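You operate a simulated robot arm through the tools that you are given. There is no shell and no other tool. Be economical: measure what you need, move in short steps, check, and stop when the job is done.

Carry out the task below with a simulated robot arm. There is one attempt and no reset: what you move stays moved.

JOB
Open the upper drawer of the grey bench, put the test block six in the front half of the upper drawer of the grey bench and shut the drawer again. Then press the ion key to switch it on. Then take the test block two on the top of the grey bench and put it away on the top of the long steel bench. Then stack the gel box marked "alder" from the top of the grey bench on top of the gel box that says "spruce". Then stack the 20 um spool case from the top of the short steel bench on top of the 25 um spool case. Then fetch the exhaust filter from the top of the short steel bench and stand it on the chip pack there. Then put one of the dust traps from the top of the steel table on top of the green-band drain cup. Then fetch the yellow chip plate and set it on the top of the blue mat. Then take the blue label bag on the top of the cooling rack and put it away on the top of the blue mat. Then put the test block three on top of the black cooling rest. The order counts. Set down upright: exhaust filter.

It is judged by the outcome, as a careful person would: the job done as asked, and still so three seconds after it is handed in. It fails if anything else is knocked over, pushed out of place, dropped, spilled or broken.

ROBOT AND FRAMES
A 7-joint arm with a vacuum gripper on a trunk, on a base that drives. Base frame: it is fixed to the floor where the robot stands at the start and does not move with it; the origin is under the middle of the robot, x ahead of it, y to its left, z up. Readings come in m, degrees, newtons and seconds.
Its first joint turns from -115.0 to 115.0 degrees. Places, roughly: black cooling rest (15x15x3 cm) [1.6, 2.1, 0.9]; blue label bag [-0.25, 3.5, 0.75]; chip pack [-1, 1.5, 0.75]; dust trap [-2, -0.25, 0.75]; exhaust filter [-1.25, 1.5, 1]; front half of the upper drawer of the grey bench [0.6, -0.1, 0.7]; gel box [1, 1, 0.75]; green-band drain cup (7x7x7 cm) [-1.6, -0.3, 0.7]; ion key [0.8, -1.2, 1]; spool case [-1.25, 1.75, 0.75]; test block six [0, -2.75, 0.75]; test block three [-0.5, 3.5, 0.75]; top of the blue mat [-0.1, -3.2, 0.8]; top of the long steel bench [-0.2, 3.7, 0.8]; upper drawer of the grey bench [0.6, -0.1, 0.7]; yellow chip plate [-2.25, -1.75, 0.75]. Payload 2.55 kg.
Tool frame: the origin (TCP) lies in the middle of the cups' lips, and z points out of the cups. The gripper has 1 cup of 0.044 m across, covering 0.044 by 0.044 m (tool x, y); the bellows give 0.02 m. With the vacuum on, a cup seals on a smooth face that it is pressed against (1 to 4 N); it does not hold porous or soft things. The pull reaches 55 N.
Orientation is told as [roll, pitch, yaw] about the base's x, y, z axes, in that order, counted from this pose: with the cups facing straight down, the tool's x points along the base's -x, its y along +y and its z along -z.

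CONTROLS
- The arm moves only by the tool step_arm. Its arguments are lists of equal length, an entry for each row: "suction": the vacuum: 1 switches it on, 0 off; "linear": the shift along the tool's x, y, z in m, a list of three; "turn": the turn, a rotation vector about the tool's x, y, z in degrees, a list of three. In form: {"suction": [suction, ...], "linear": [[dx, dy, dz], ...], "turn": [[wx, wy, wz], ...]}. A call has 1 to 20 rows; each row is the pose to reach, as a shift and turn from the pose commanded when the call began, along the tool's axes at that moment. Rows are played at 5 a second. More than 0.05 m and 8.6 degrees between two rows, or a gripper value outside its range, and nothing of the call is played. A pose out of reach is approached as far as the arm can. The call stops where the force on the tool passes 40 N (or 10 N more than at its start, if that is more) or the arm is blocked; 0.2 s more then pass. The pull builds up within a second once a cup has sealed. Time passes only in rows, and 0.2 s behind the last, so rows that repeat a pose give it time. The reply holds the time, the measured pose of the TCP, the force on the tool along the base axes and the pull of the vacuum, in the units named above and with some noise, with the torque about the TCP (base axes, N m) and any sound that the robot's microphone picked up.
- Cameras (640 x 400 px; columns grow to the right, rows downward): "scene" is now at [-0.0046, 0.1447, 1.7394]; the picture's right is [-0.48, -0.88, 0.00], its down [-0.77, 0.42, -0.48] and it looks along [0.42, -0.23, -0.88] (base axes); focal length 271 px, centre (320, 200). "wrist" rides on the gripper at [0.081, 0.006, -0.173] in the tool frame; the picture's right is [-0.08, 1.00, 0.00], its down [-0.89, -0.07, -0.45] and it looks along [-0.44, -0.04, 0.90] (tool axes); focal length 256 px, centre (320, 200). There is no depth. A picture from a camera that has moved, and an enlarged one, comes with that camera's place and axes in the base frame and with its lens.
- camera(camera): a new picture of that camera. No time passes.
- raise_lower(by): slides the trunk up (or, below 0, down) by that many m; the arm and the scene camera ride with it, the base frame stays. It gives what a move gives, with no picture.
- steer(legs): drives the robot by 1 to 6 legs, each [ahead, left, turn to the left] in m, m and degrees, along the robot's own axes; the way and the turn of a leg run together, so that a leg with both is an arc; at most 1.5 m and 180 degrees a leg. The arm and the cameras ride along, it lands a little off, and it stops where it bumps. It gives what a move gives.
- aim_head(pan, tilt): turns the head with the scene camera to pan (to the left, within 155 degrees either way) and tilt (down, from -29 to 69), counted from straight ahead of the robot. It gives what a move gives.
- close_up(camera, box): a new picture of the part [left, top, right, bottom] of that camera's present view, enlarged. No time passes.
- job_done(): hands the job in; it is judged then, once.

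Work in short steps. Places have to be worked out from the pictures, the camera data and where the tool is seen: move nearer, look again, correct. Check each grasp and each placing, and mend what went wrong. You have 535 turns and 306 pictures in all, those below and enlarged ones among them. Switch the vacuum off and draw the arm clear of the work before you hand the job in, unless the task says otherwise; then end with one line.

The tools are called after "Request:" by a JSON object that holds its "method" and its "body". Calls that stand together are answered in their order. step_arm: Moves the arm, as the interface text tells. Its arguments: {"type":"object","properties":{"suction":{"type":"array","items":{"type":"number"}},"linear":{"type":"array","items":{"type":"array","items":{"type":"number"}}},"turn":{"type":"array","items":{"type":"array","items":{"type":"number"}}}},"required":["suction","linear","turn"]} The other tools are called the same way: raise_lower (by) slides the trunk up or down; steer (legs) drives the base; aim_head (pan, tilt) turns the head that bears the scene camera; camera (camera) takes a picture; close_up (camera, box) takes an enlarged picture of a part of a camera's view; job_done () hands the job in.

At the start:

```text
time_s: 0.0
eef_pos: [0.4679, -0.0503, 1.0301]
ee_rot: [0.1, -0.1, 0.0]
force: [0.7, -0.6, 0.2]
torque: [-0.04, -0.01, -0.01]
pull: 0.0
trunk travel left (down, up): [-0.85, 0.14]
robot x, y, heading: [0.0014, 0.0018, -0.1]
head pan, tilt: [-28.5, 61.1]
```

scene: 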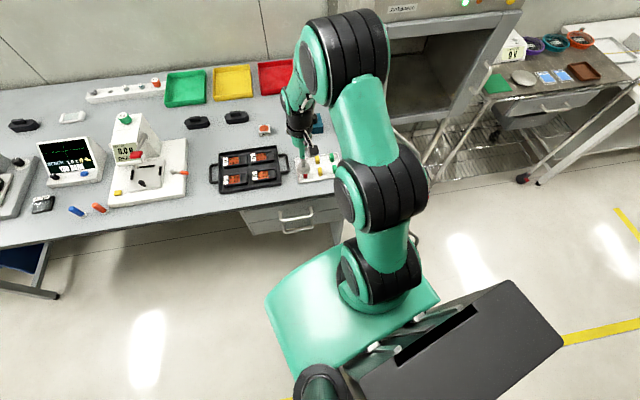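
wrist: 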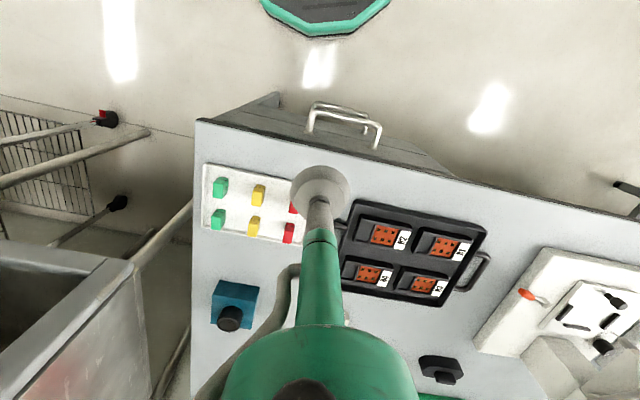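

I see the grey bench ahead with a drawer handle. I first look around to survey the room.

Request:
{"method": "aim_head", "body": {"pan": 0, "tilt": 40}}

Request:
{"method": "camera", "body": {"camera": "scene"}}

Request:
{"method": "aim_head", "body": {"pan": -75, "tilt": 30}}

Request:
{"method": "camera", "body": {"camera": "scene"}}

Request:
{"method": "aim_head", "body": {"pan": -145, "tilt": 30}}

Request:
{"method": "camera", "body": {"camera": "scene"}}

Request:
{"method": "aim_head", "body": {"pan": 75, "tilt": 30}}

Request:
{"method": "camera", "body": {"camera": "scene"}}

Request:
{"method": "aim_head", "body": {"pan": 145, "tilt": 30}}

Request:
{"method": "camera", "body": {"camera": "scene"}}

```text
time_s: 0.9
eef_pos: [0.4665, -0.0498, 1.0307]
ee_rot: [0.0, 0.0, -0.1]
force: [0.9, -0.4, -0.6]
torque: [0.02, 0.0, -0.02]
pull: 0.1
trunk travel left (down, up): [-0.85, 0.14]
robot x, y, heading: [-0.0001, 0.0013, 0.0]
head pan, tilt: [0.0, 40.0]
```

```text
303 pictures are left
camera scene: at [0.0229, 0.1758, 1.7674], right [0.0, -1.0, 0.0], down [-0.64, 0.0, -0.77], along [0.77, 0.0, -0.64], focal length 271 px, centre (320, 200)
```

scene: 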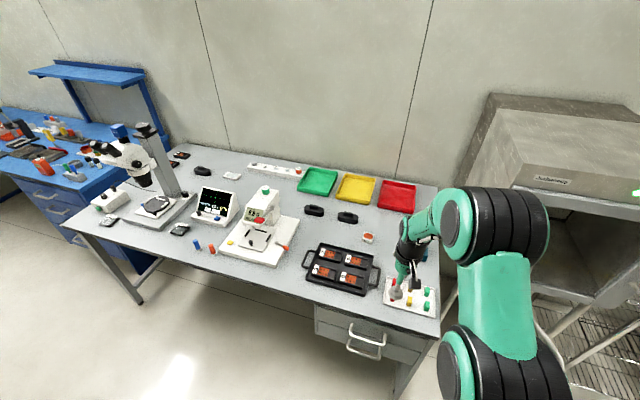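

```text
time_s: 2.4
eef_pos: [0.4679, -0.0498, 1.0309]
ee_rot: [0.0, 0.0, 0.1]
force: [0.2, -0.8, -0.2]
torque: [0.03, 0.0, 0.02]
pull: 0.1
trunk travel left (down, up): [-0.85, 0.14]
robot x, y, heading: [-0.001, 0.0009, -0.1]
head pan, tilt: [-75.0, 30.0]
```

```text
302 pictures are left
camera scene: at [-0.0386, 0.0886, 1.7828], right [-0.97, -0.26, 0.0], down [-0.13, 0.48, -0.87], along [0.22, -0.84, -0.5], focal length 271 px, centre (320, 200)
```

scene: 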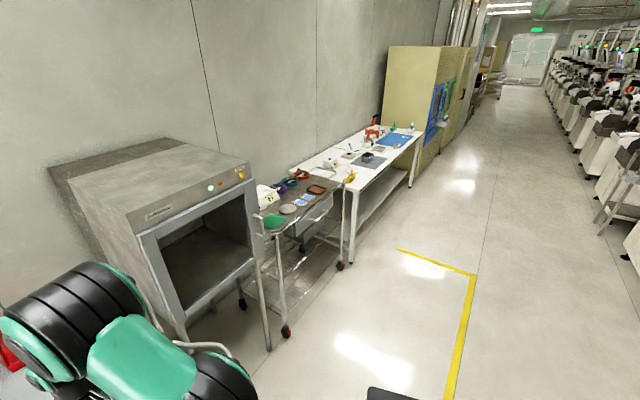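

```text
time_s: 3.8
eef_pos: [0.4675, -0.0501, 1.0308]
ee_rot: [-0.1, 0.0, 0.0]
force: [-0.1, -0.7, -0.1]
torque: [-0.03, 0.0, 0.0]
pull: 0.0
trunk travel left (down, up): [-0.85, 0.14]
robot x, y, heading: [-0.0029, 0.0009, 0.1]
head pan, tilt: [-145.0, 30.0]
```

```text
301 pictures are left
camera scene: at [-0.1361, 0.124, 1.7828], right [-0.57, 0.82, 0.0], down [0.41, 0.29, -0.87], along [-0.71, -0.5, -0.5], focal length 271 px, centre (320, 200)
```

scene: 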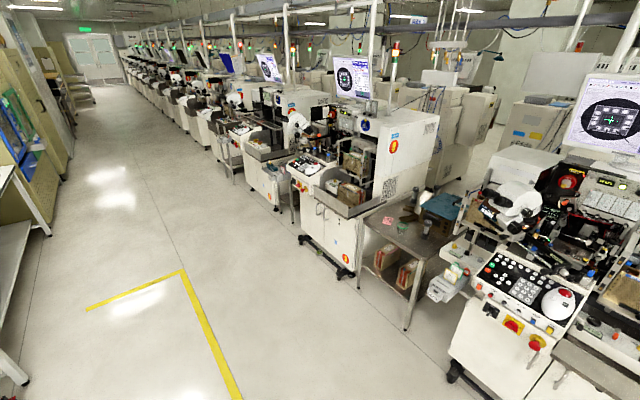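

```text
time_s: 7.0
eef_pos: [0.4668, -0.0497, 1.0298]
ee_rot: [0.0, 0.1, -0.1]
force: [0.0, -0.4, 0.3]
torque: [0.0, 0.0, -0.02]
pull: 0.2
trunk travel left (down, up): [-0.85, 0.14]
robot x, y, heading: [-0.0004, 0.0045, 0.0]
head pan, tilt: [75.0, 30.0]
```

```text
300 pictures are left
camera scene: at [-0.0387, 0.2633, 1.7828], right [0.97, -0.26, 0.0], down [-0.13, -0.48, -0.87], along [0.22, 0.84, -0.5], focal length 271 px, centre (320, 200)
```

scene: 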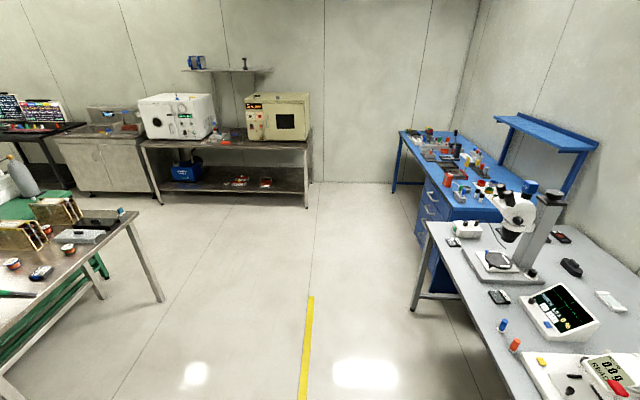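

```text
time_s: 8.4
eef_pos: [0.4681, -0.0493, 1.0295]
ee_rot: [0.0, 0.0, 0.1]
force: [-0.6, 0.0, 0.0]
torque: [0.03, -0.03, 0.0]
pull: 0.2
trunk travel left (down, up): [-0.85, 0.14]
robot x, y, heading: [-0.0012, -0.0019, 0.4]
head pan, tilt: [145.0, 30.0]
```

```text
299 pictures are left
camera scene: at [-0.1361, 0.2279, 1.7828], right [0.57, 0.82, 0.0], down [0.41, -0.29, -0.87], along [-0.71, 0.5, -0.5], focal length 271 px, centre (320, 200)
```

scene: 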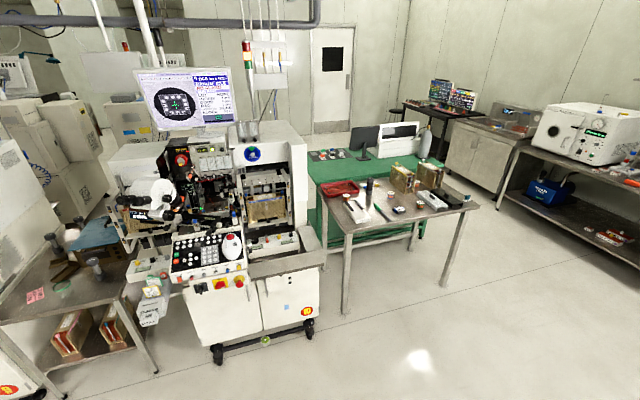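

Room mapped. Now a closer look at the drawer.

Request:
{"method": "aim_head", "body": {"pan": -10, "tilt": 55}}

Request:
{"method": "camera", "body": {"camera": "scene"}}

Request:
{"method": "close_up", "body": {"camera": "scene", "box": [200, 100, 440, 250]}}

```text
time_s: 10.8
eef_pos: [0.4665, -0.0501, 1.0311]
ee_rot: [0.0, 0.0, 0.1]
force: [0.3, 0.2, 1.0]
torque: [0.0, -0.01, 0.01]
pull: 0.1
trunk travel left (down, up): [-0.85, 0.14]
robot x, y, heading: [-0.0008, 0.0007, 0.1]
head pan, tilt: [-10.0, 55.0]
```

```text
298 pictures are left
camera scene: at [0.0089, 0.1634, 1.7467], right [-0.17, -0.98, 0.0], down [-0.81, 0.14, -0.57], along [0.56, -0.1, -0.82], focal length 271 px, centre (320, 200)
```

scene: 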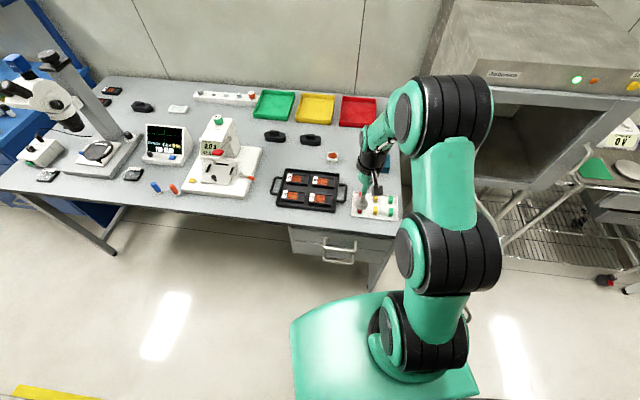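

```text
2.67 times, centred on (320, 175) of scene
camera zoom: at [0.0089, 0.1634, 1.7467], right [-0.17, -0.98, 0.0], down [-0.81, 0.14, -0.57], along [0.56, -0.1, -0.82], focal length 724 px, centre (320, 267)
```

zoom: 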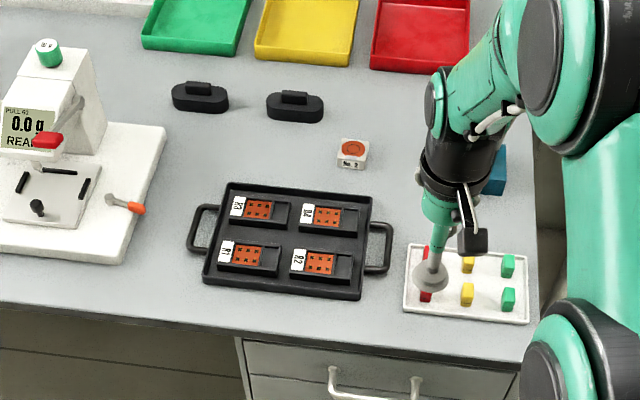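

I back off 0.45 m and lower the trunk to see the drawer front.

Request:
{"method": "steer", "body": {"legs": [[-0.45, 0, 0]]}}

Request:
{"method": "raise_lower", "body": {"by": -0.35}}

Request:
{"method": "aim_head", "body": {"pan": -15, "tilt": 40}}

Request:
{"method": "camera", "body": {"camera": "scene"}}

Request:
{"method": "camera", "body": {"camera": "wrist"}}

```text
time_s: 13.5
eef_pos: [0.0211, -0.0509, 1.0314]
ee_rot: [0.1, 0.1, -0.2]
force: [-0.5, -0.7, -0.1]
torque: [-0.01, -0.02, 0.04]
pull: 0.0
trunk travel left (down, up): [-0.85, 0.14]
robot x, y, heading: [-0.4438, 0.0047, -0.3]
head pan, tilt: [-10.0, 55.0]
```

```text
time_s: 16.9
eef_pos: [0.0202, -0.05, 0.6809]
ee_rot: [0.0, 0.0, -0.2]
force: [0.1, -0.2, -0.3]
torque: [-0.02, -0.01, 0.0]
pull: 0.0
trunk travel left (down, up): [-0.5, 0.49]
robot x, y, heading: [-0.445, -0.0011, -0.2]
head pan, tilt: [-10.0, 55.0]
```

```text
time_s: 17.7
eef_pos: [0.0204, -0.0512, 0.6794]
ee_rot: [0.0, 0.0, -0.2]
force: [0.7, -0.5, -0.1]
torque: [0.0, -0.01, 0.05]
pull: 0.1
trunk travel left (down, up): [-0.5, 0.49]
robot x, y, heading: [-0.4478, -0.0005, -0.3]
head pan, tilt: [-15.0, 40.0]
```

```text
296 pictures are left
camera scene: at [-0.4258, 0.1545, 1.4174], right [-0.26, -0.97, 0.0], down [-0.62, 0.17, -0.77], along [0.74, -0.2, -0.64], focal length 271 px, centre (320, 200)
```

scene: 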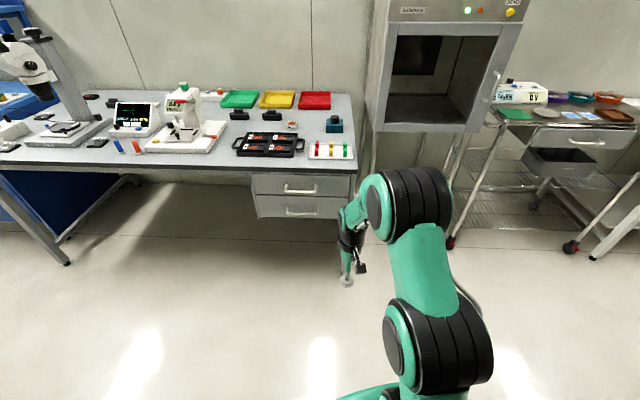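

```text
295 pictures are left
camera wrist: at [-0.0595, -0.0443, 0.8527], right [0.08, 1.0, 0.0], down [0.89, -0.07, 0.45], along [0.44, -0.04, -0.9], focal length 256 px, centre (320, 200)
```

wrist: 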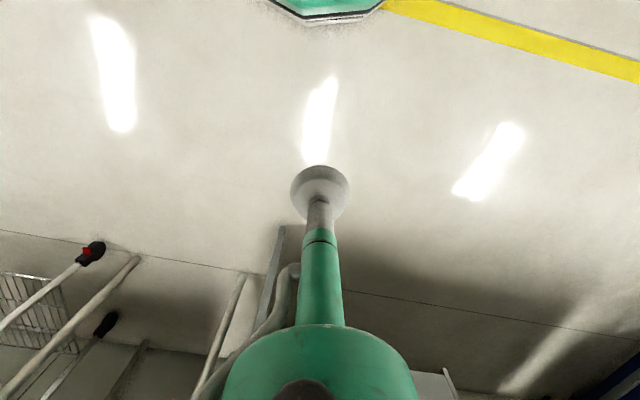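

Request:
{"method": "close_up", "body": {"camera": "scene", "box": [200, 80, 380, 230]}}

```text
2.67 times, centred on (290, 155) of scene
camera zoom: at [-0.4258, 0.1545, 1.4174], right [-0.26, -0.97, 0.0], down [-0.62, 0.17, -0.77], along [0.74, -0.2, -0.64], focal length 724 px, centre (400, 320)
```

zoom: 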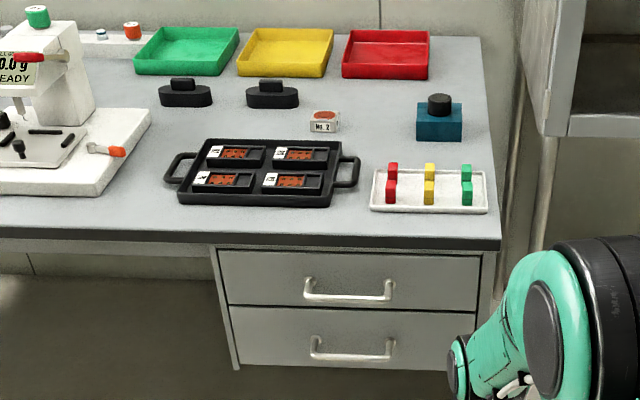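

The bench front is turned about 20°; upper drawer front spans z≈0.65–0.76, with its right part near (0.477, -0.148). I turn to face it, shift left, and begin to tip the tool horizontal.

Request:
{"method": "steer", "body": {"legs": [[0, 0, -20], [0, 0.22, 0]]}}

Request:
{"method": "step_arm", "body": {"suction": [0, 0, 0, 0, 0, 0, 0, 0, 0, 0, 0], "linear": [[0.01, 0, -0.02], [0.02, 0, -0.02], [0.03, 0, -0.025], [0.04, 0, -0.025], [0.05, 0, -0.025], [0.06, 0, -0.025], [0.07, 0, -0.025], [0.08, 0, -0.025], [0.09, 0, -0.025], [0.1, 0, -0.025], [0.1, 0, -0.025]], "turn": [[0, -8.2, 0], [0, -16.4, 0], [0, -24.6, 0], [0, -32.8, 0], [0, -41, 0], [0, -49.2, 0], [0, -57.4, 0], [0, -65.6, 0], [0, -73.8, 0], [0, -82, 0], [0, -90, 0]]}}

Request:
{"method": "aim_head", "body": {"pan": 0, "tilt": 40}}

Request:
{"method": "camera", "body": {"camera": "scene"}}

Request:
{"method": "camera", "body": {"camera": "wrist"}}

```text
time_s: 20.4
eef_pos: [0.0507, 0.0009, 0.681]
ee_rot: [-0.1, 0.0, -20.0]
force: [-0.2, 0.1, 1.1]
torque: [0.02, 0.0, 0.01]
pull: 0.0
trunk travel left (down, up): [-0.5, 0.49]
robot x, y, heading: [-0.3669, 0.2073, -20.2]
head pan, tilt: [-15.0, 40.0]
```

```text
time_s: 22.8
eef_pos: [0.0038, -0.0248, 0.7391]
ee_rot: [3.4, -60.7, -22.3]
force: [0.8, 0.3, 0.2]
torque: [0.05, 0.0, 0.01]
pull: 0.0
out of reach, approached as far as the arm can: row 4, 5, 6, 7, 8, 9, 10, 11
trunk travel left (down, up): [-0.5, 0.49]
robot x, y, heading: [-0.371, 0.2065, -20.0]
head pan, tilt: [-15.0, 40.0]
```

```text
time_s: 23.6
eef_pos: [0.0031, -0.0261, 0.7389]
ee_rot: [3.4, -60.7, -22.2]
force: [0.2, -0.9, -0.9]
torque: [0.03, 0.0, -0.02]
pull: 0.1
trunk travel left (down, up): [-0.5, 0.49]
robot x, y, heading: [-0.3725, 0.2044, -20.2]
head pan, tilt: [0.0, 40.0]
```

```text
293 pictures are left
camera scene: at [-0.2895, 0.3646, 1.4174], right [-0.34, -0.94, 0.0], down [-0.6, 0.22, -0.77], along [0.72, -0.26, -0.64], focal length 271 px, centre (320, 200)
```

scene: 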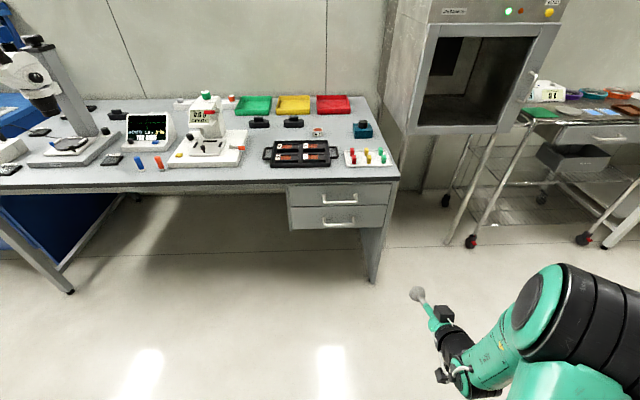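

```text
292 pictures are left
camera wrist: at [-0.1733, 0.0427, 0.7531], right [0.36, 0.93, 0.1], down [0.01, -0.11, 0.99], along [0.93, -0.36, -0.05], focal length 256 px, centre (320, 200)
```

wrist: 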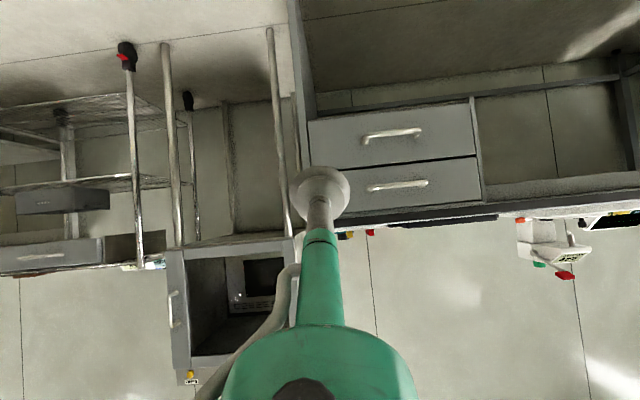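

The wrist was limited by a too-close pose; I push forward along the tool axis, and see how it comes.

Request:
{"method": "step_arm", "body": {"suction": [0, 0, 0, 0], "linear": [[0, 0, 0.04], [0, 0, 0.08], [0, 0, 0.12], [0, 0, 0.16]], "turn": [[0, 0, 0], [0, 0, 0], [0, 0, 0], [0, 0, 0]]}}

```text
time_s: 24.6
eef_pos: [0.1369, -0.0694, 0.6611]
ee_rot: [3.5, -60.7, -22.3]
force: [0.7, 0.0, 0.4]
torque: [-0.03, -0.01, 0.01]
pull: 0.0
trunk travel left (down, up): [-0.5, 0.49]
robot x, y, heading: [-0.3692, 0.2091, -19.9]
head pan, tilt: [0.0, 40.0]
```

Now the rest of the tilt to horizontal.

Request:
{"method": "step_arm", "body": {"suction": [0, 0, 0, 0, 0], "linear": [[0, 0, 0], [0, 0, 0], [0, 0, 0], [0, 0, 0], [0, 0, 0]], "turn": [[0, -7.3, 0], [0, -14.6, 0], [0, -22, 0], [0, -29.3, 0], [0, -29.3, 0]]}}

Request:
{"method": "camera", "body": {"camera": "wrist"}}

```text
time_s: 25.8
eef_pos: [0.1499, -0.0774, 0.6707]
ee_rot: [5.2, -71.0, -24.1]
force: [-0.1, -0.4, 0.2]
torque: [0.0, -0.04, 0.0]
pull: 0.1
out of reach, approached as far as the arm can: row 2, 3, 4, 5
trunk travel left (down, up): [-0.5, 0.49]
robot x, y, heading: [-0.3712, 0.2081, -20.0]
head pan, tilt: [0.0, 40.0]
```

```text
291 pictures are left
camera wrist: at [-0.0272, -0.0082, 0.6505], right [0.35, 0.93, 0.1], down [-0.16, -0.05, 0.99], along [0.92, -0.36, 0.13], focal length 256 px, centre (320, 200)
```

wrist: 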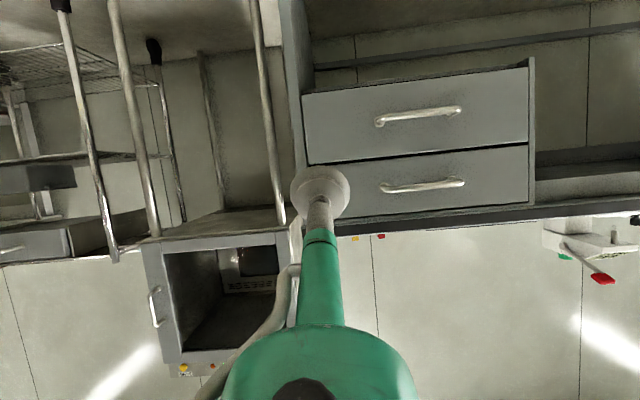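

The wrist limit suggests the shoulder is too high relative to the tool. I raise the tool 0.2 m and then lower the trunk 0.2 m.

Request:
{"method": "step_arm", "body": {"suction": [0, 0, 0, 0, 0, 0], "linear": [[-0.045, 0, 0], [-0.09, 0, 0.01], [-0.13, 0, 0.02], [-0.18, 0, 0.025], [-0.22, 0, 0.03], [-0.22, 0, 0.03]], "turn": [[0, 0, 0], [0, 0, 0], [0, 0, 0], [0, 0, 0], [0, -8, 0], [0, -16, 0]]}}

Request:
{"method": "raise_lower", "body": {"by": -0.2}}

```text
refused: row 4 steps farther than a row can; nothing moved
```

```text
time_s: 28.0
eef_pos: [0.1487, -0.077, 0.4692]
ee_rot: [5.1, -71.0, -24.3]
force: [-0.3, -0.3, 0.3]
torque: [-0.02, 0.04, -0.01]
pull: 0.1
trunk travel left (down, up): [-0.3, 0.69]
robot x, y, heading: [-0.3674, 0.2064, -19.8]
head pan, tilt: [0.0, 40.0]
```

Trunk went down; now the arm with smaller rows.

Request:
{"method": "step_arm", "body": {"suction": [0, 0, 0, 0, 0, 0, 0, 0, 0], "linear": [[-0.04, 0, 0], [-0.08, 0, 0.01], [-0.12, 0, 0.02], [-0.16, 0, 0.025], [-0.2, 0, 0.03], [-0.24, 0, 0.03], [-0.24, 0, 0.03], [-0.24, 0, 0.03], [-0.24, 0, 0.03]], "turn": [[0, 0, 0], [0, 0, 0], [0, 0, 0], [0, 0, 0], [0, 0, 0], [0, 0, 0], [0, -8, 0], [0, -16, 0], [0, -19, 0]]}}

```text
time_s: 30.0
eef_pos: [0.2468, -0.1188, 0.6885]
ee_rot: [94.4, -88.3, -113.8]
force: [0.3, -0.8, 0.6]
torque: [0.0, 0.0, -0.01]
pull: 0.1
trunk travel left (down, up): [-0.3, 0.69]
robot x, y, heading: [-0.3693, 0.2083, -20.0]
head pan, tilt: [0.0, 40.0]
```

Tool is horizontal. Check the wrist view.

Request:
{"method": "camera", "body": {"camera": "wrist"}}

Request:
{"method": "camera", "body": {"camera": "scene"}}

```text
290 pictures are left
camera wrist: at [0.0876, -0.0536, 0.6073], right [0.33, 0.94, 0.11], down [-0.45, 0.06, 0.89], along [0.83, -0.34, 0.44], focal length 256 px, centre (320, 200)
```

wrist: 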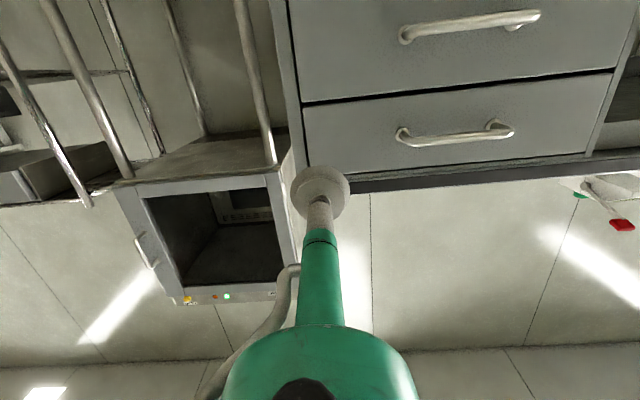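

```text
289 pictures are left
camera scene: at [-0.2893, 0.3646, 1.2175], right [-0.34, -0.94, 0.0], down [-0.6, 0.22, -0.77], along [0.72, -0.26, -0.64], focal length 271 px, centre (320, 200)
```

scene: 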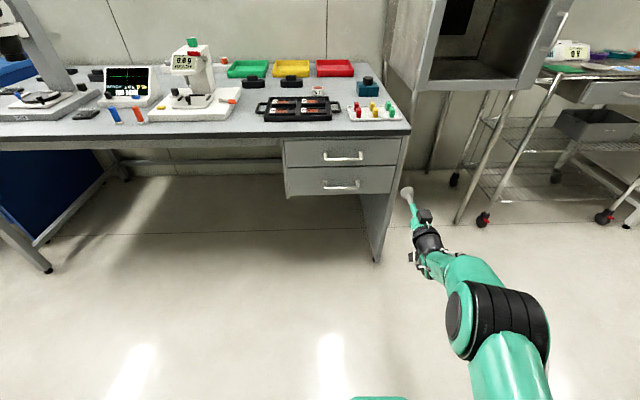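

Target spot on the right part of the drawer front ≈ (0.466, -0.131, 0.71). I shift left 6 cm, up 2 cm and go forward 14 cm.

Request:
{"method": "step_arm", "body": {"suction": [0, 0, 0, 0], "linear": [[-0.01, 0.03, 0.02], [-0.02, 0.064, 0.05], [-0.02, 0.064, 0.095], [-0.02, 0.064, 0.13]], "turn": [[0, 0, 0], [0, 0, 0], [0, 0, 0], [0, 0, 0]]}}

Request:
{"method": "camera", "body": {"camera": "wrist"}}

Request:
{"method": "close_up", "body": {"camera": "scene", "box": [260, 80, 440, 260]}}

```text
time_s: 31.0
eef_pos: [0.371, -0.1033, 0.7336]
ee_rot: [50.8, -87.7, -69.6]
force: [2.9, -1.7, 0.9]
torque: [0.03, 0.1, 0.12]
pull: 0.0
out of reach, approached as far as the arm can: row 2, 3, 4
trunk travel left (down, up): [-0.3, 0.69]
robot x, y, heading: [-0.3709, 0.2081, -20.0]
head pan, tilt: [0.0, 40.0]
```

```text
288 pictures are left
camera wrist: at [0.2095, -0.0383, 0.6573], right [0.32, 0.94, 0.11], down [-0.43, 0.04, 0.9], along [0.84, -0.34, 0.42], focal length 256 px, centre (320, 200)
```

wrist: 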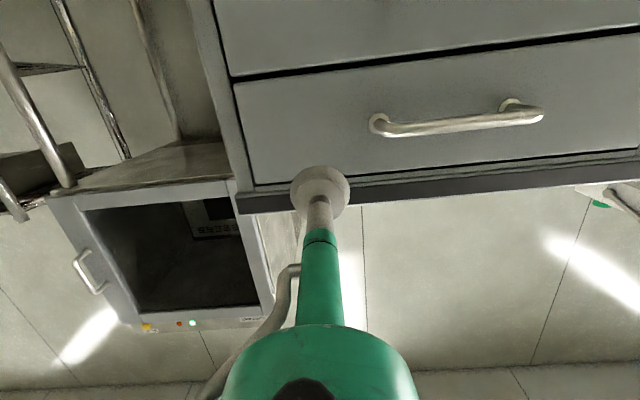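

```text
2.22 times, centred on (350, 170) of scene
camera zoom: at [-0.2888, 0.3647, 1.2174], right [-0.34, -0.94, 0.0], down [-0.6, 0.22, -0.77], along [0.72, -0.26, -0.64], focal length 603 px, centre (253, 267)
```

zoom: 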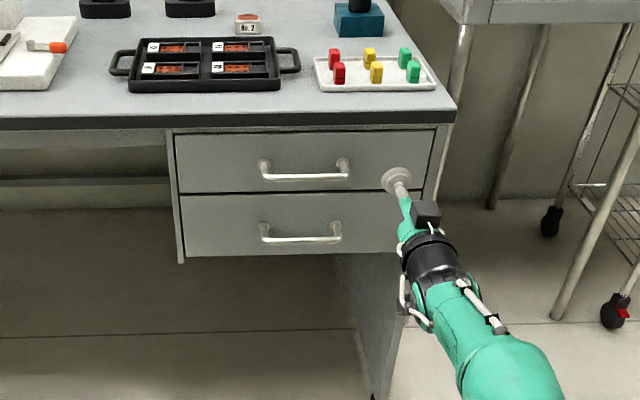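

The cup is 2 cm high and the arm is near full stretch. I lower 2.5 cm, draw the arm back a bit, drive ahead 0.12 m.

Request:
{"method": "step_arm", "body": {"suction": [0, 0], "linear": [[0, 0, -0.04], [0, 0.0, -0.08]], "turn": [[0, 0, 0], [0, 0, 0]]}}

Request:
{"method": "raise_lower", "body": {"by": -0.03}}

Request:
{"method": "steer", "body": {"legs": [[0.12, 0, 1]]}}

Request:
{"method": "camera", "body": {"camera": "wrist"}}

Request:
{"method": "close_up", "body": {"camera": "scene", "box": [260, 80, 440, 260]}}

```text
time_s: 31.6
eef_pos: [0.3068, -0.0947, 0.7177]
ee_rot: [88.0, -88.3, -106.6]
force: [-0.5, 0.6, 0.1]
torque: [0.0, 0.0, 0.01]
pull: 0.1
out of reach, approached as far as the arm can: row 1, 2
trunk travel left (down, up): [-0.3, 0.69]
robot x, y, heading: [-0.374, 0.2057, -19.9]
head pan, tilt: [0.0, 40.0]
```

```text
time_s: 32.3
eef_pos: [0.3069, -0.0938, 0.6873]
ee_rot: [86.7, -88.2, -105.2]
force: [0.3, 0.2, -0.1]
torque: [0.01, -0.03, 0.0]
pull: 0.0
trunk travel left (down, up): [-0.27, 0.72]
robot x, y, heading: [-0.3694, 0.2115, -20.1]
head pan, tilt: [0.0, 40.0]
```

```text
time_s: 33.6
eef_pos: [0.4232, -0.1234, 0.6865]
ee_rot: [86.1, -88.3, -103.8]
force: [-0.5, 0.0, 0.2]
torque: [-0.01, 0.0, 0.02]
pull: 0.1
trunk travel left (down, up): [-0.27, 0.72]
robot x, y, heading: [-0.2587, 0.166, -19.1]
head pan, tilt: [0.0, 40.0]
```

```text
286 pictures are left
camera wrist: at [0.2627, -0.0625, 0.6065], right [0.3, 0.95, 0.11], down [-0.45, 0.04, 0.89], along [0.84, -0.32, 0.44], focal length 256 px, centre (320, 200)
```

wrist: 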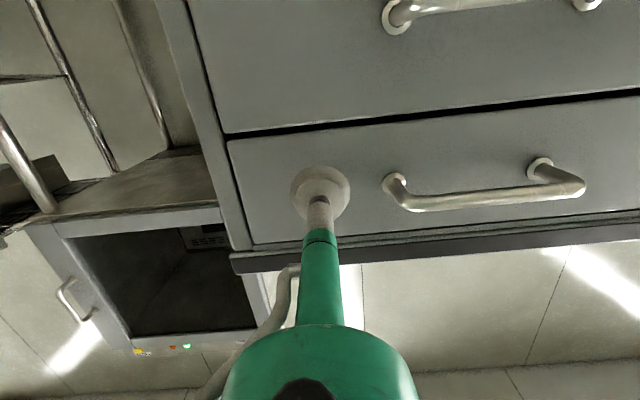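

```text
2.22 times, centred on (350, 170) of scene
camera zoom: at [-0.1798, 0.3264, 1.1874], right [-0.33, -0.95, 0.0], down [-0.61, 0.21, -0.77], along [0.72, -0.25, -0.64], focal length 603 px, centre (253, 267)
```

zoom: 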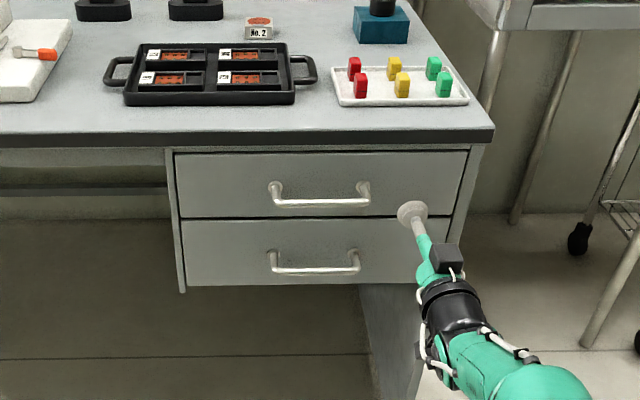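

The cup lines up with the drawer front beside the handle. I advance with suction on, in small rows.

Request:
{"method": "step_arm", "body": {"suction": [1, 1, 1, 1], "linear": [[-0.005, 0, 0.01], [-0.008, 0, 0.02], [-0.008, 0, 0.03], [-0.008, 0, 0.03]], "turn": [[0, 0, 0], [0, 0, 0], [0, 0, 0], [0, 0, 0]]}}

```text
time_s: 34.6
eef_pos: [0.4537, -0.1327, 0.694]
ee_rot: [86.6, -88.2, -104.3]
force: [0.7, 0.0, 0.7]
torque: [0.0, -0.02, -0.03]
pull: 0.0
trunk travel left (down, up): [-0.27, 0.72]
robot x, y, heading: [-0.2614, 0.1671, -18.9]
head pan, tilt: [0.0, 40.0]
```

Request:
{"method": "step_arm", "body": {"suction": [1, 1, 1, 1, 1], "linear": [[0, 0, 0.005], [0, 0, 0.01], [0, 0, 0.015], [0, 0, 0.015], [0, 0, 0.015]], "turn": [[0, 0, 0], [0, 0, 0], [0, 0, 0], [0, 0, 0], [0, 0, 0]]}}

```text
time_s: 35.8
eef_pos: [0.4672, -0.1368, 0.6966]
ee_rot: [91.7, -88.3, -109.3]
force: [1.0, 1.7, 4.7]
torque: [-0.13, 0.05, -0.18]
pull: 55.4
trunk travel left (down, up): [-0.27, 0.72]
robot x, y, heading: [-0.2595, 0.1699, -18.9]
head pan, tilt: [0.0, 40.0]
```

Sealed at 55 N. Now I drive back 0.1 m to draw the drawer open, then check.

Request:
{"method": "steer", "body": {"legs": [[-0.1, 0, 0]]}}

Request:
{"method": "camera", "body": {"camera": "scene"}}

```text
time_s: 36.9
eef_pos: [0.3731, -0.1057, 0.6967]
ee_rot: [91.2, -88.3, -108.9]
force: [-1.3, -7.5, 7.6]
torque: [-0.49, 0.19, 0.03]
pull: 55.1
trunk travel left (down, up): [-0.27, 0.72]
robot x, y, heading: [-0.3471, 0.2003, -19.0]
head pan, tilt: [0.0, 40.0]
```

```text
284 pictures are left
camera scene: at [-0.2743, 0.3581, 1.1876], right [-0.33, -0.95, 0.0], down [-0.61, 0.21, -0.77], along [0.72, -0.25, -0.64], focal length 271 px, centre (320, 200)
```

scene: 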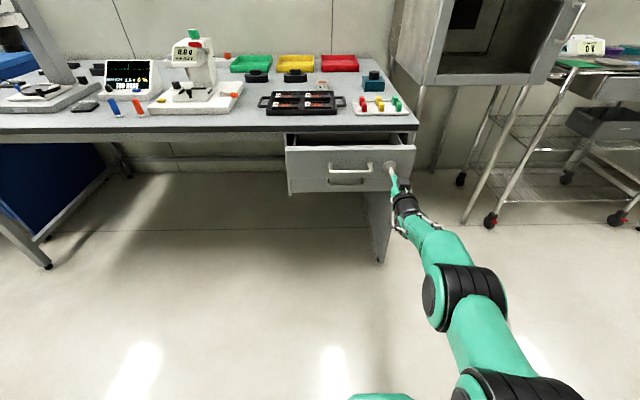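

The drawer follows. I pull 0.16 m more with a slight correction right.

Request:
{"method": "steer", "body": {"legs": [[-0.16, -0.006, 0]]}}

Request:
{"method": "camera", "body": {"camera": "scene"}}

```text
time_s: 38.3
eef_pos: [0.2221, -0.0579, 0.6961]
ee_rot: [91.6, -88.5, -109.3]
force: [5.6, 16.4, 1.9]
torque: [0.41, -0.09, -0.19]
pull: 55.0
trunk travel left (down, up): [-0.27, 0.72]
robot x, y, heading: [-0.5067, 0.2443, -19.0]
head pan, tilt: [0.0, 40.0]
```

```text
283 pictures are left
camera scene: at [-0.4252, 0.4064, 1.1872], right [-0.33, -0.95, 0.0], down [-0.61, 0.21, -0.77], along [0.72, -0.25, -0.64], focal length 271 px, centre (320, 200)
```

scene: 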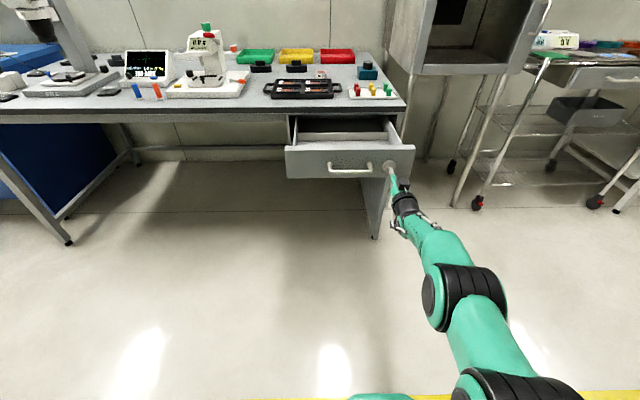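

Drawer is open ~0.26 m. I release the suction and back off.

Request:
{"method": "step_arm", "body": {"suction": [0, 0, 0, 0, 0, 0], "linear": [[0, 0, 0], [0, 0, 0], [0, 0, 0], [0, 0, -0.01], [0, 0, -0.03], [0, 0, -0.06]], "turn": [[0, 0, 0], [0, 0, 0], [0, 0, 0], [0, 0, 0], [0, 0, 0], [0, 0, 0]]}}

Request:
{"method": "steer", "body": {"legs": [[-0.25, 0, 0]]}}

Request:
{"method": "raise_lower", "body": {"by": 0.6}}

Request:
{"method": "aim_head", "body": {"pan": -10, "tilt": 40}}

Request:
{"method": "camera", "body": {"camera": "scene"}}

```text
time_s: 39.7
eef_pos: [0.1634, -0.0411, 0.6961]
ee_rot: [92.4, -88.3, -110.0]
force: [-0.4, -0.3, -0.1]
torque: [0.0, -0.01, -0.04]
pull: 0.0
trunk travel left (down, up): [-0.27, 0.72]
robot x, y, heading: [-0.5044, 0.2457, -18.7]
head pan, tilt: [0.0, 40.0]
```

```text
time_s: 41.5
eef_pos: [-0.0721, 0.0408, 0.6961]
ee_rot: [90.6, -88.4, -108.2]
force: [0.2, -0.4, 0.5]
torque: [-0.01, 0.02, 0.0]
pull: 0.1
trunk travel left (down, up): [-0.27, 0.72]
robot x, y, heading: [-0.7425, 0.3308, -19.0]
head pan, tilt: [0.0, 40.0]
```

```text
refused: 0.6 is not a number from -0.4 to 0.4
```

```text
time_s: 42.2
eef_pos: [-0.0736, 0.041, 0.6949]
ee_rot: [91.0, -88.4, -108.7]
force: [0.5, 0.2, 0.7]
torque: [0.01, -0.01, -0.01]
pull: 0.1
trunk travel left (down, up): [-0.27, 0.72]
robot x, y, heading: [-0.7392, 0.328, -19.0]
head pan, tilt: [-10.0, 40.0]
```

```text
282 pictures are left
camera scene: at [-0.6681, 0.4729, 1.1874], right [-0.48, -0.87, 0.0], down [-0.56, 0.31, -0.77], along [0.67, -0.37, -0.64], focal length 271 px, centre (320, 200)
```

scene: 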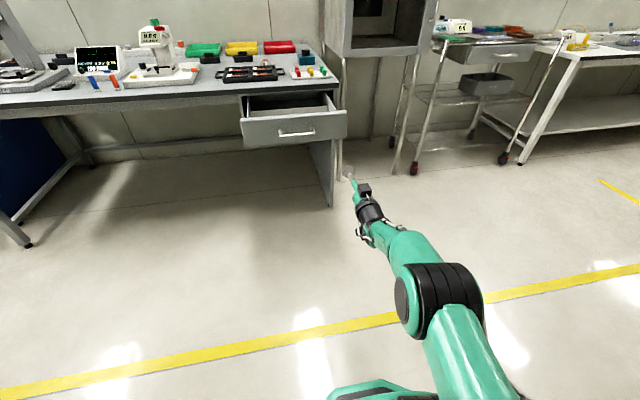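

Drawer is open. Now I bring the tool back to pointing down and closer in, then raise the trunk.

Request:
{"method": "step_arm", "body": {"suction": [0, 0, 0, 0, 0, 0, 0, 0, 0, 0, 0], "linear": [[-0.02, 0, -0.02], [-0.04, 0, -0.04], [-0.06, 0, -0.06], [-0.08, 0, -0.08], [-0.1, 0, -0.1], [-0.12, 0, -0.12], [-0.14, 0, -0.14], [-0.16, 0, -0.16], [-0.17, 0, -0.18], [-0.17, 0, -0.2], [-0.17, 0, -0.22]], "turn": [[0, 8.2, 0], [0, 16.4, 0], [0, 24.6, 0], [0, 32.8, 0], [0, 41, 0], [0, 49.2, 0], [0, 57.4, 0], [0, 65.6, 0], [0, 73.8, 0], [0, 82, 0], [0, 88.4, 0]]}}

Request:
{"method": "raise_lower", "body": {"by": 0.3}}

Request:
{"method": "aim_head", "body": {"pan": -50, "tilt": 30}}

Request:
{"method": "camera", "body": {"camera": "scene"}}

```text
time_s: 44.6
eef_pos: [-0.3089, 0.127, 0.6287]
ee_rot: [0.7, -6.7, -17.7]
force: [0.1, 0.1, 0.0]
torque: [-0.01, -0.02, -0.01]
pull: 0.0
out of reach, approached as far as the arm can: row 7, 8, 9, 10, 11
trunk travel left (down, up): [-0.27, 0.72]
robot x, y, heading: [-0.7407, 0.3286, -19.0]
head pan, tilt: [-10.0, 40.0]
```

```text
time_s: 47.6
eef_pos: [-0.3076, 0.1269, 0.9286]
ee_rot: [0.6, -6.6, -17.8]
force: [0.8, 0.4, 0.1]
torque: [-0.01, -0.02, -0.01]
pull: 0.1
trunk travel left (down, up): [-0.57, 0.42]
robot x, y, heading: [-0.7427, 0.3306, -19.0]
head pan, tilt: [-10.0, 40.0]
```

```text
time_s: 48.7
eef_pos: [-0.3075, 0.1259, 0.9284]
ee_rot: [0.7, -6.7, -17.6]
force: [0.4, 0.0, 0.0]
torque: [0.0, 0.01, 0.05]
pull: 0.1
trunk travel left (down, up): [-0.57, 0.42]
robot x, y, heading: [-0.7405, 0.3284, -19.0]
head pan, tilt: [-50.0, 30.0]
```

```text
281 pictures are left
camera scene: at [-0.71, 0.4297, 1.5028], right [-0.93, -0.36, 0.0], down [-0.18, 0.47, -0.87], along [0.31, -0.81, -0.5], focal length 271 px, centre (320, 200)
```

scene: 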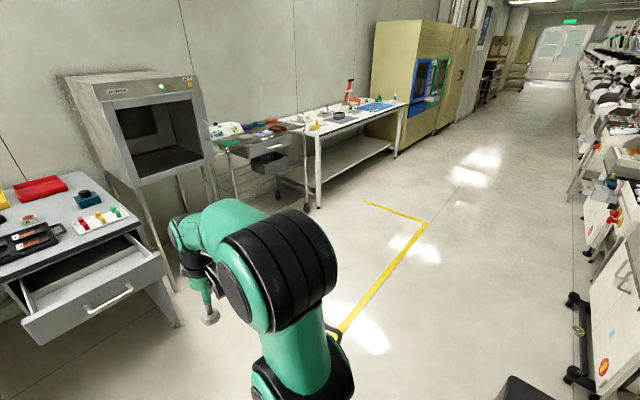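

Path along the corridor is clear. I strafe 2.6 m to the right, then look at the white bench.

Request:
{"method": "steer", "body": {"legs": [[0, -1.3, 0], [0, -1.3, 0], [0.6, 0, 0]]}}

Request:
{"method": "aim_head", "body": {"pan": 0, "tilt": 35}}

Request:
{"method": "camera", "body": {"camera": "scene"}}

```text
time_s: 64.3
eef_pos: [-0.603, -2.5223, 0.9296]
ee_rot: [0.7, -6.7, -18.0]
force: [-0.9, -0.4, -0.5]
torque: [0.02, 0.0, -0.01]
pull: 0.1
trunk travel left (down, up): [-0.57, 0.42]
robot x, y, heading: [-1.0385, -2.3184, -19.3]
head pan, tilt: [-50.0, 30.0]
```

```text
time_s: 65.5
eef_pos: [-0.6025, -2.5238, 0.9283]
ee_rot: [0.8, -6.7, -18.1]
force: [0.7, -0.8, -0.5]
torque: [0.0, -0.01, -0.02]
pull: 0.0
trunk travel left (down, up): [-0.57, 0.42]
robot x, y, heading: [-1.0346, -2.3181, -18.9]
head pan, tilt: [0.0, 35.0]
```

```text
280 pictures are left
camera scene: at [-0.9531, -2.1619, 1.495], right [-0.33, -0.94, 0.0], down [-0.54, 0.19, -0.82], along [0.77, -0.27, -0.57], focal length 271 px, centre (320, 200)
```

scene: 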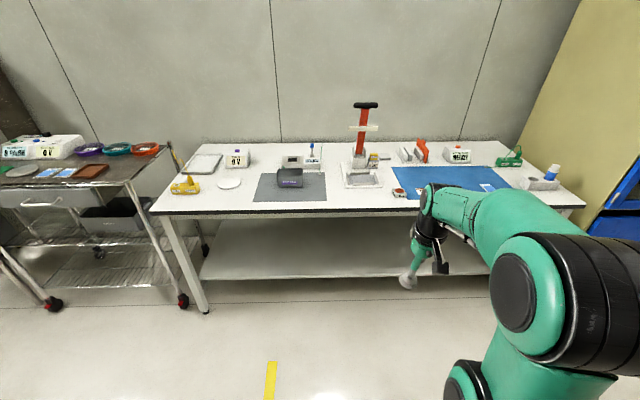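

Zoom into the bench to identify test block six.

Request:
{"method": "close_up", "body": {"camera": "scene", "box": [150, 120, 390, 270]}}

Request:
{"method": "close_up", "body": {"camera": "scene", "box": [380, 110, 600, 250]}}

Request:
{"method": "close_up", "body": {"camera": "scene", "box": [0, 110, 180, 260]}}

```text
2.67 times, centred on (270, 195) of scene
camera zoom: at [-0.9531, -2.1619, 1.495], right [-0.33, -0.94, 0.0], down [-0.54, 0.19, -0.82], along [0.77, -0.27, -0.57], focal length 724 px, centre (453, 213)
```

zoom: 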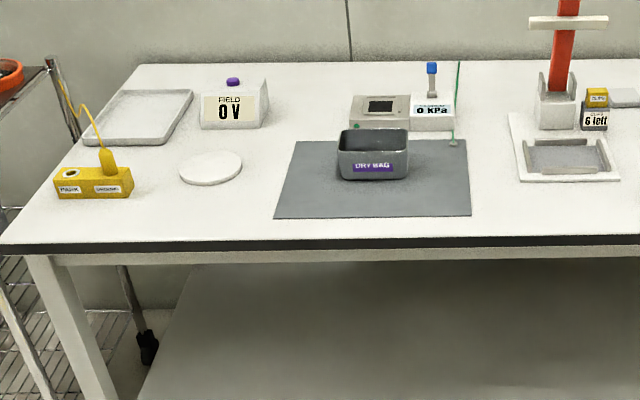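

```text
2.86 times, centred on (490, 180) of scene
camera zoom: at [-0.9531, -2.1619, 1.495], right [-0.33, -0.94, 0.0], down [-0.54, 0.19, -0.82], along [0.77, -0.27, -0.57], focal length 775 px, centre (-166, 257)
```

zoom: 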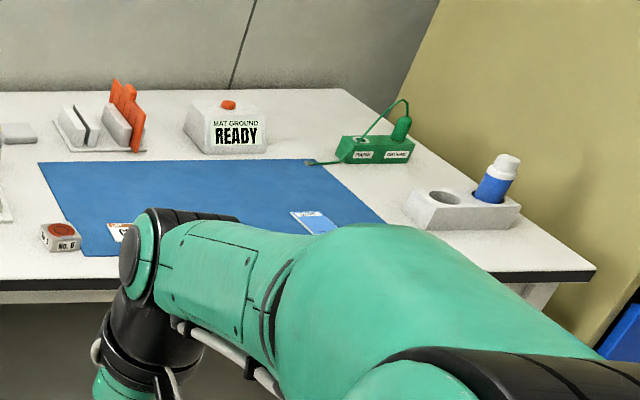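

```text
2.67 times, centred on (90, 185) of scene
camera zoom: at [-0.9531, -2.1619, 1.495], right [-0.33, -0.94, 0.0], down [-0.54, 0.19, -0.82], along [0.77, -0.27, -0.57], focal length 724 px, centre (933, 240)
```

zoom: 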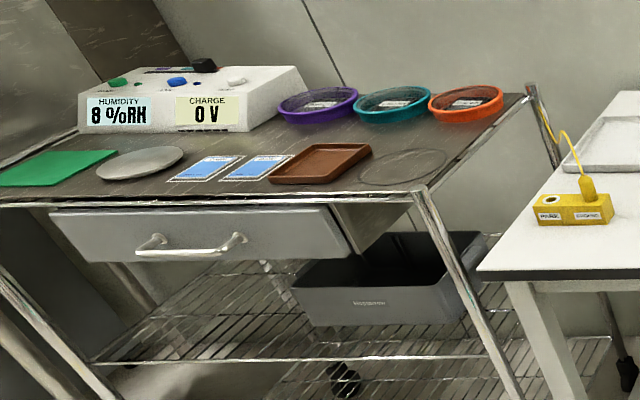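

Test block six ("No. 6") stands by the blue mat near ≈(-0.11, -2.83). I raise the trunk a bit and drive so that the tool comes above it.

Request:
{"method": "raise_lower", "body": {"by": 0.1}}

Request:
{"method": "steer", "body": {"legs": [[0.5, -0.13, 0]]}}

Request:
{"method": "camera", "body": {"camera": "wrist"}}

Request:
{"method": "aim_head", "body": {"pan": -25, "tilt": 50}}

Request:
{"method": "camera", "body": {"camera": "scene"}}

```text
time_s: 66.8
eef_pos: [-0.6041, -2.5223, 1.0293]
ee_rot: [0.6, -6.9, -17.9]
force: [-0.4, 0.6, 0.2]
torque: [-0.02, 0.02, -0.02]
pull: 0.1
trunk travel left (down, up): [-0.67, 0.32]
robot x, y, heading: [-1.0336, -2.3191, -19.3]
head pan, tilt: [0.0, 35.0]
```

```text
time_s: 69.9
eef_pos: [-0.1734, -2.8105, 1.0285]
ee_rot: [0.7, -6.7, -17.9]
force: [-0.5, 0.3, 1.0]
torque: [0.01, 0.01, 0.02]
pull: 0.0
trunk travel left (down, up): [-0.67, 0.32]
robot x, y, heading: [-0.6083, -2.6096, -19.2]
head pan, tilt: [0.0, 35.0]
```

```text
276 pictures are left
camera wrist: at [-0.2673, -2.7756, 1.1904], right [0.38, 0.92, 0.02], down [0.77, -0.33, 0.55], along [0.51, -0.19, -0.84], focal length 256 px, centre (320, 200)
```

wrist: 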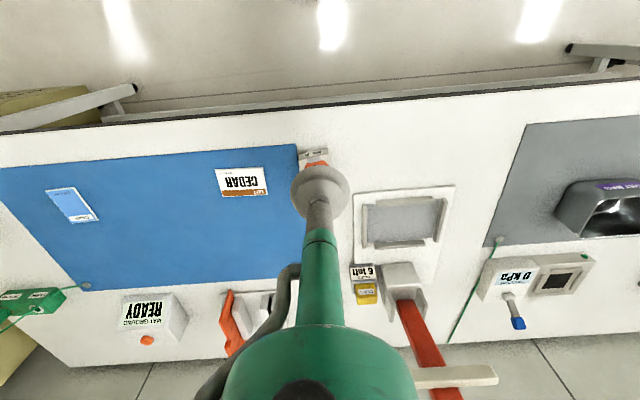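

```text
time_s: 70.8
eef_pos: [-0.1731, -2.8099, 1.0291]
ee_rot: [0.7, -6.7, -17.9]
force: [0.7, 0.2, 0.0]
torque: [0.01, 0.0, 0.01]
pull: 0.1
trunk travel left (down, up): [-0.67, 0.32]
robot x, y, heading: [-0.6082, -2.6083, -19.1]
head pan, tilt: [-25.0, 50.0]
```

```text
275 pictures are left
camera scene: at [-0.5523, -2.4749, 1.5733], right [-0.7, -0.72, 0.0], down [-0.55, 0.53, -0.64], along [0.46, -0.45, -0.77], focal length 271 px, centre (320, 200)
```

scene: 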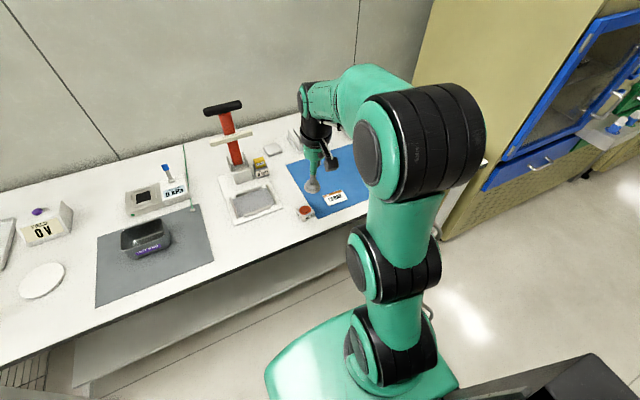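

Block top centre is judged near (-0.108, -2.838), z≈0.84. I level the tool, move 6 cm forward and down to z≈0.90, then look.

Request:
{"method": "step_arm", "body": {"suction": [0, 0, 0, 0], "linear": [[-0.02, 0, 0.03], [-0.04, 0, 0.07], [-0.06, 0, 0.1], [-0.06, 0, 0.12]], "turn": [[0, 3, 0], [0, 6.7, 0], [0, 6.7, 0], [0, 6.7, 0]]}}

Request:
{"method": "camera", "body": {"camera": "wrist"}}

Request:
{"method": "close_up", "body": {"camera": "scene", "box": [220, 130, 380, 250]}}

```text
time_s: 71.8
eef_pos: [-0.1033, -2.831, 0.9165]
ee_rot: [0.7, -0.1, -17.8]
force: [0.2, -0.2, 0.3]
torque: [0.01, 0.04, -0.01]
pull: 0.0
out of reach, approached as far as the arm can: row 1, 2, 3
trunk travel left (down, up): [-0.67, 0.32]
robot x, y, heading: [-0.609, -2.6058, -19.5]
head pan, tilt: [-25.0, 50.0]
```

```text
274 pictures are left
camera wrist: at [-0.1783, -2.8025, 1.0883], right [0.38, 0.92, 0.01], down [0.83, -0.35, 0.44], along [0.42, -0.16, -0.9], focal length 256 px, centre (320, 200)
```

wrist: 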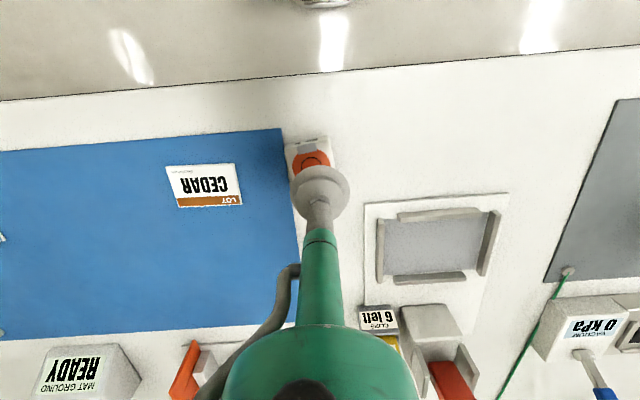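

```text
3.33 times, centred on (300, 190) of scene
camera zoom: at [-0.5523, -2.475, 1.5733], right [-0.7, -0.72, 0.0], down [-0.55, 0.53, -0.64], along [0.46, -0.45, -0.77], focal length 905 px, centre (387, 233)
```

zoom: 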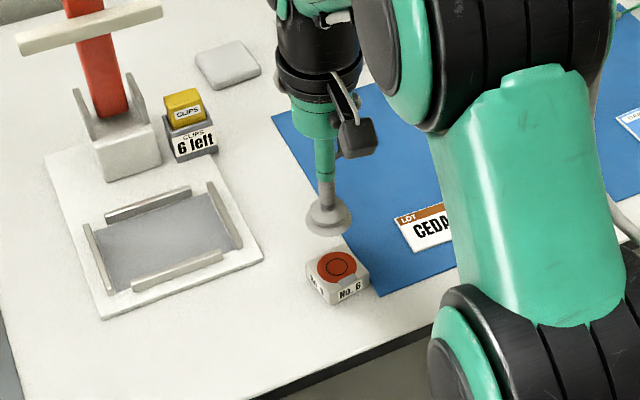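

Triangulated block top: (-0.103, -2.840, 0.824). I correct 9 mm to the right and descend with suction on.

Request:
{"method": "step_arm", "body": {"suction": [0, 0, 1, 1, 1, 1, 1], "linear": [[-0.003, -0.008, 0.04], [-0.003, -0.008, 0.07], [-0.003, -0.008, 0.08], [-0.003, -0.008, 0.085], [-0.003, -0.008, 0.09], [-0.003, -0.008, 0.094], [-0.003, -0.008, 0.094]], "turn": [[0, 0, 0], [0, 0, 0], [0, 0, 0], [0, 0, 0], [0, 0, 0], [0, 0, 0], [0, 0, 0]]}}

```text
time_s: 73.4
eef_pos: [-0.1026, -2.8391, 0.8244]
ee_rot: [0.6, -0.3, -17.8]
force: [0.0, 0.2, 7.1]
torque: [-0.29, -0.09, -0.02]
pull: 55.1
trunk travel left (down, up): [-0.67, 0.32]
robot x, y, heading: [-0.607, -2.6053, -19.0]
head pan, tilt: [-25.0, 50.0]
```

Sealed. Lift up 0.15 m and check.

Request:
{"method": "step_arm", "body": {"suction": [1, 1, 1, 1], "linear": [[0, 0, -0.03], [0, 0, -0.07], [0, 0, -0.11], [0, 0, -0.15]], "turn": [[0, 0, 0], [0, 0, 0], [0, 0, 0], [0, 0, 0]]}}

Request:
{"method": "close_up", "body": {"camera": "scene", "box": [220, 100, 380, 220]}}

Request:
{"method": "camera", "body": {"camera": "wrist"}}

```text
time_s: 74.4
eef_pos: [-0.1188, -2.8309, 0.9475]
ee_rot: [0.6, -0.7, -17.7]
force: [0.1, 0.5, -2.4]
torque: [0.0, -0.07, 0.02]
pull: 55.3
out of reach, approached as far as the arm can: row 3, 4
trunk travel left (down, up): [-0.67, 0.32]
robot x, y, heading: [-0.6078, -2.6064, -19.2]
head pan, tilt: [-25.0, 50.0]
```

```text
3.33 times, centred on (300, 160) of scene
camera zoom: at [-0.5541, -2.4742, 1.5732], right [-0.7, -0.72, 0.0], down [-0.55, 0.53, -0.64], along [0.46, -0.45, -0.77], focal length 905 px, centre (387, 333)
```

zoom: 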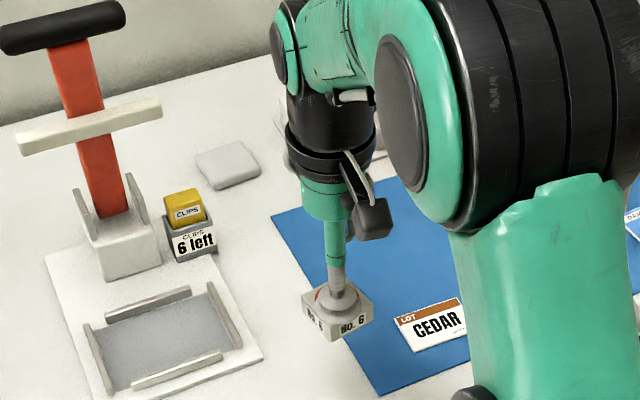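

```text
271 pictures are left
camera wrist: at [-0.1954, -2.8018, 1.1183], right [0.38, 0.92, 0.01], down [0.82, -0.34, 0.46], along [0.43, -0.16, -0.89], focal length 256 px, centre (320, 200)
```

wrist: 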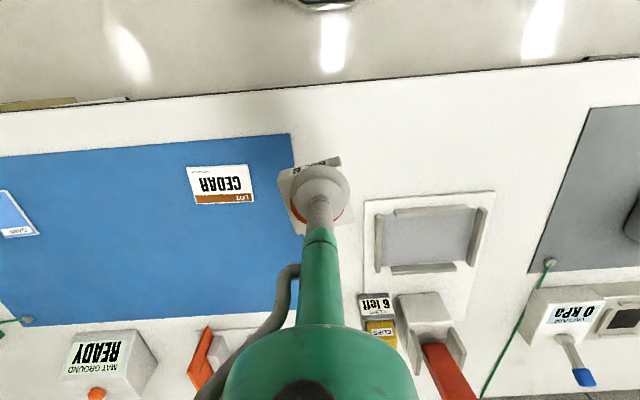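

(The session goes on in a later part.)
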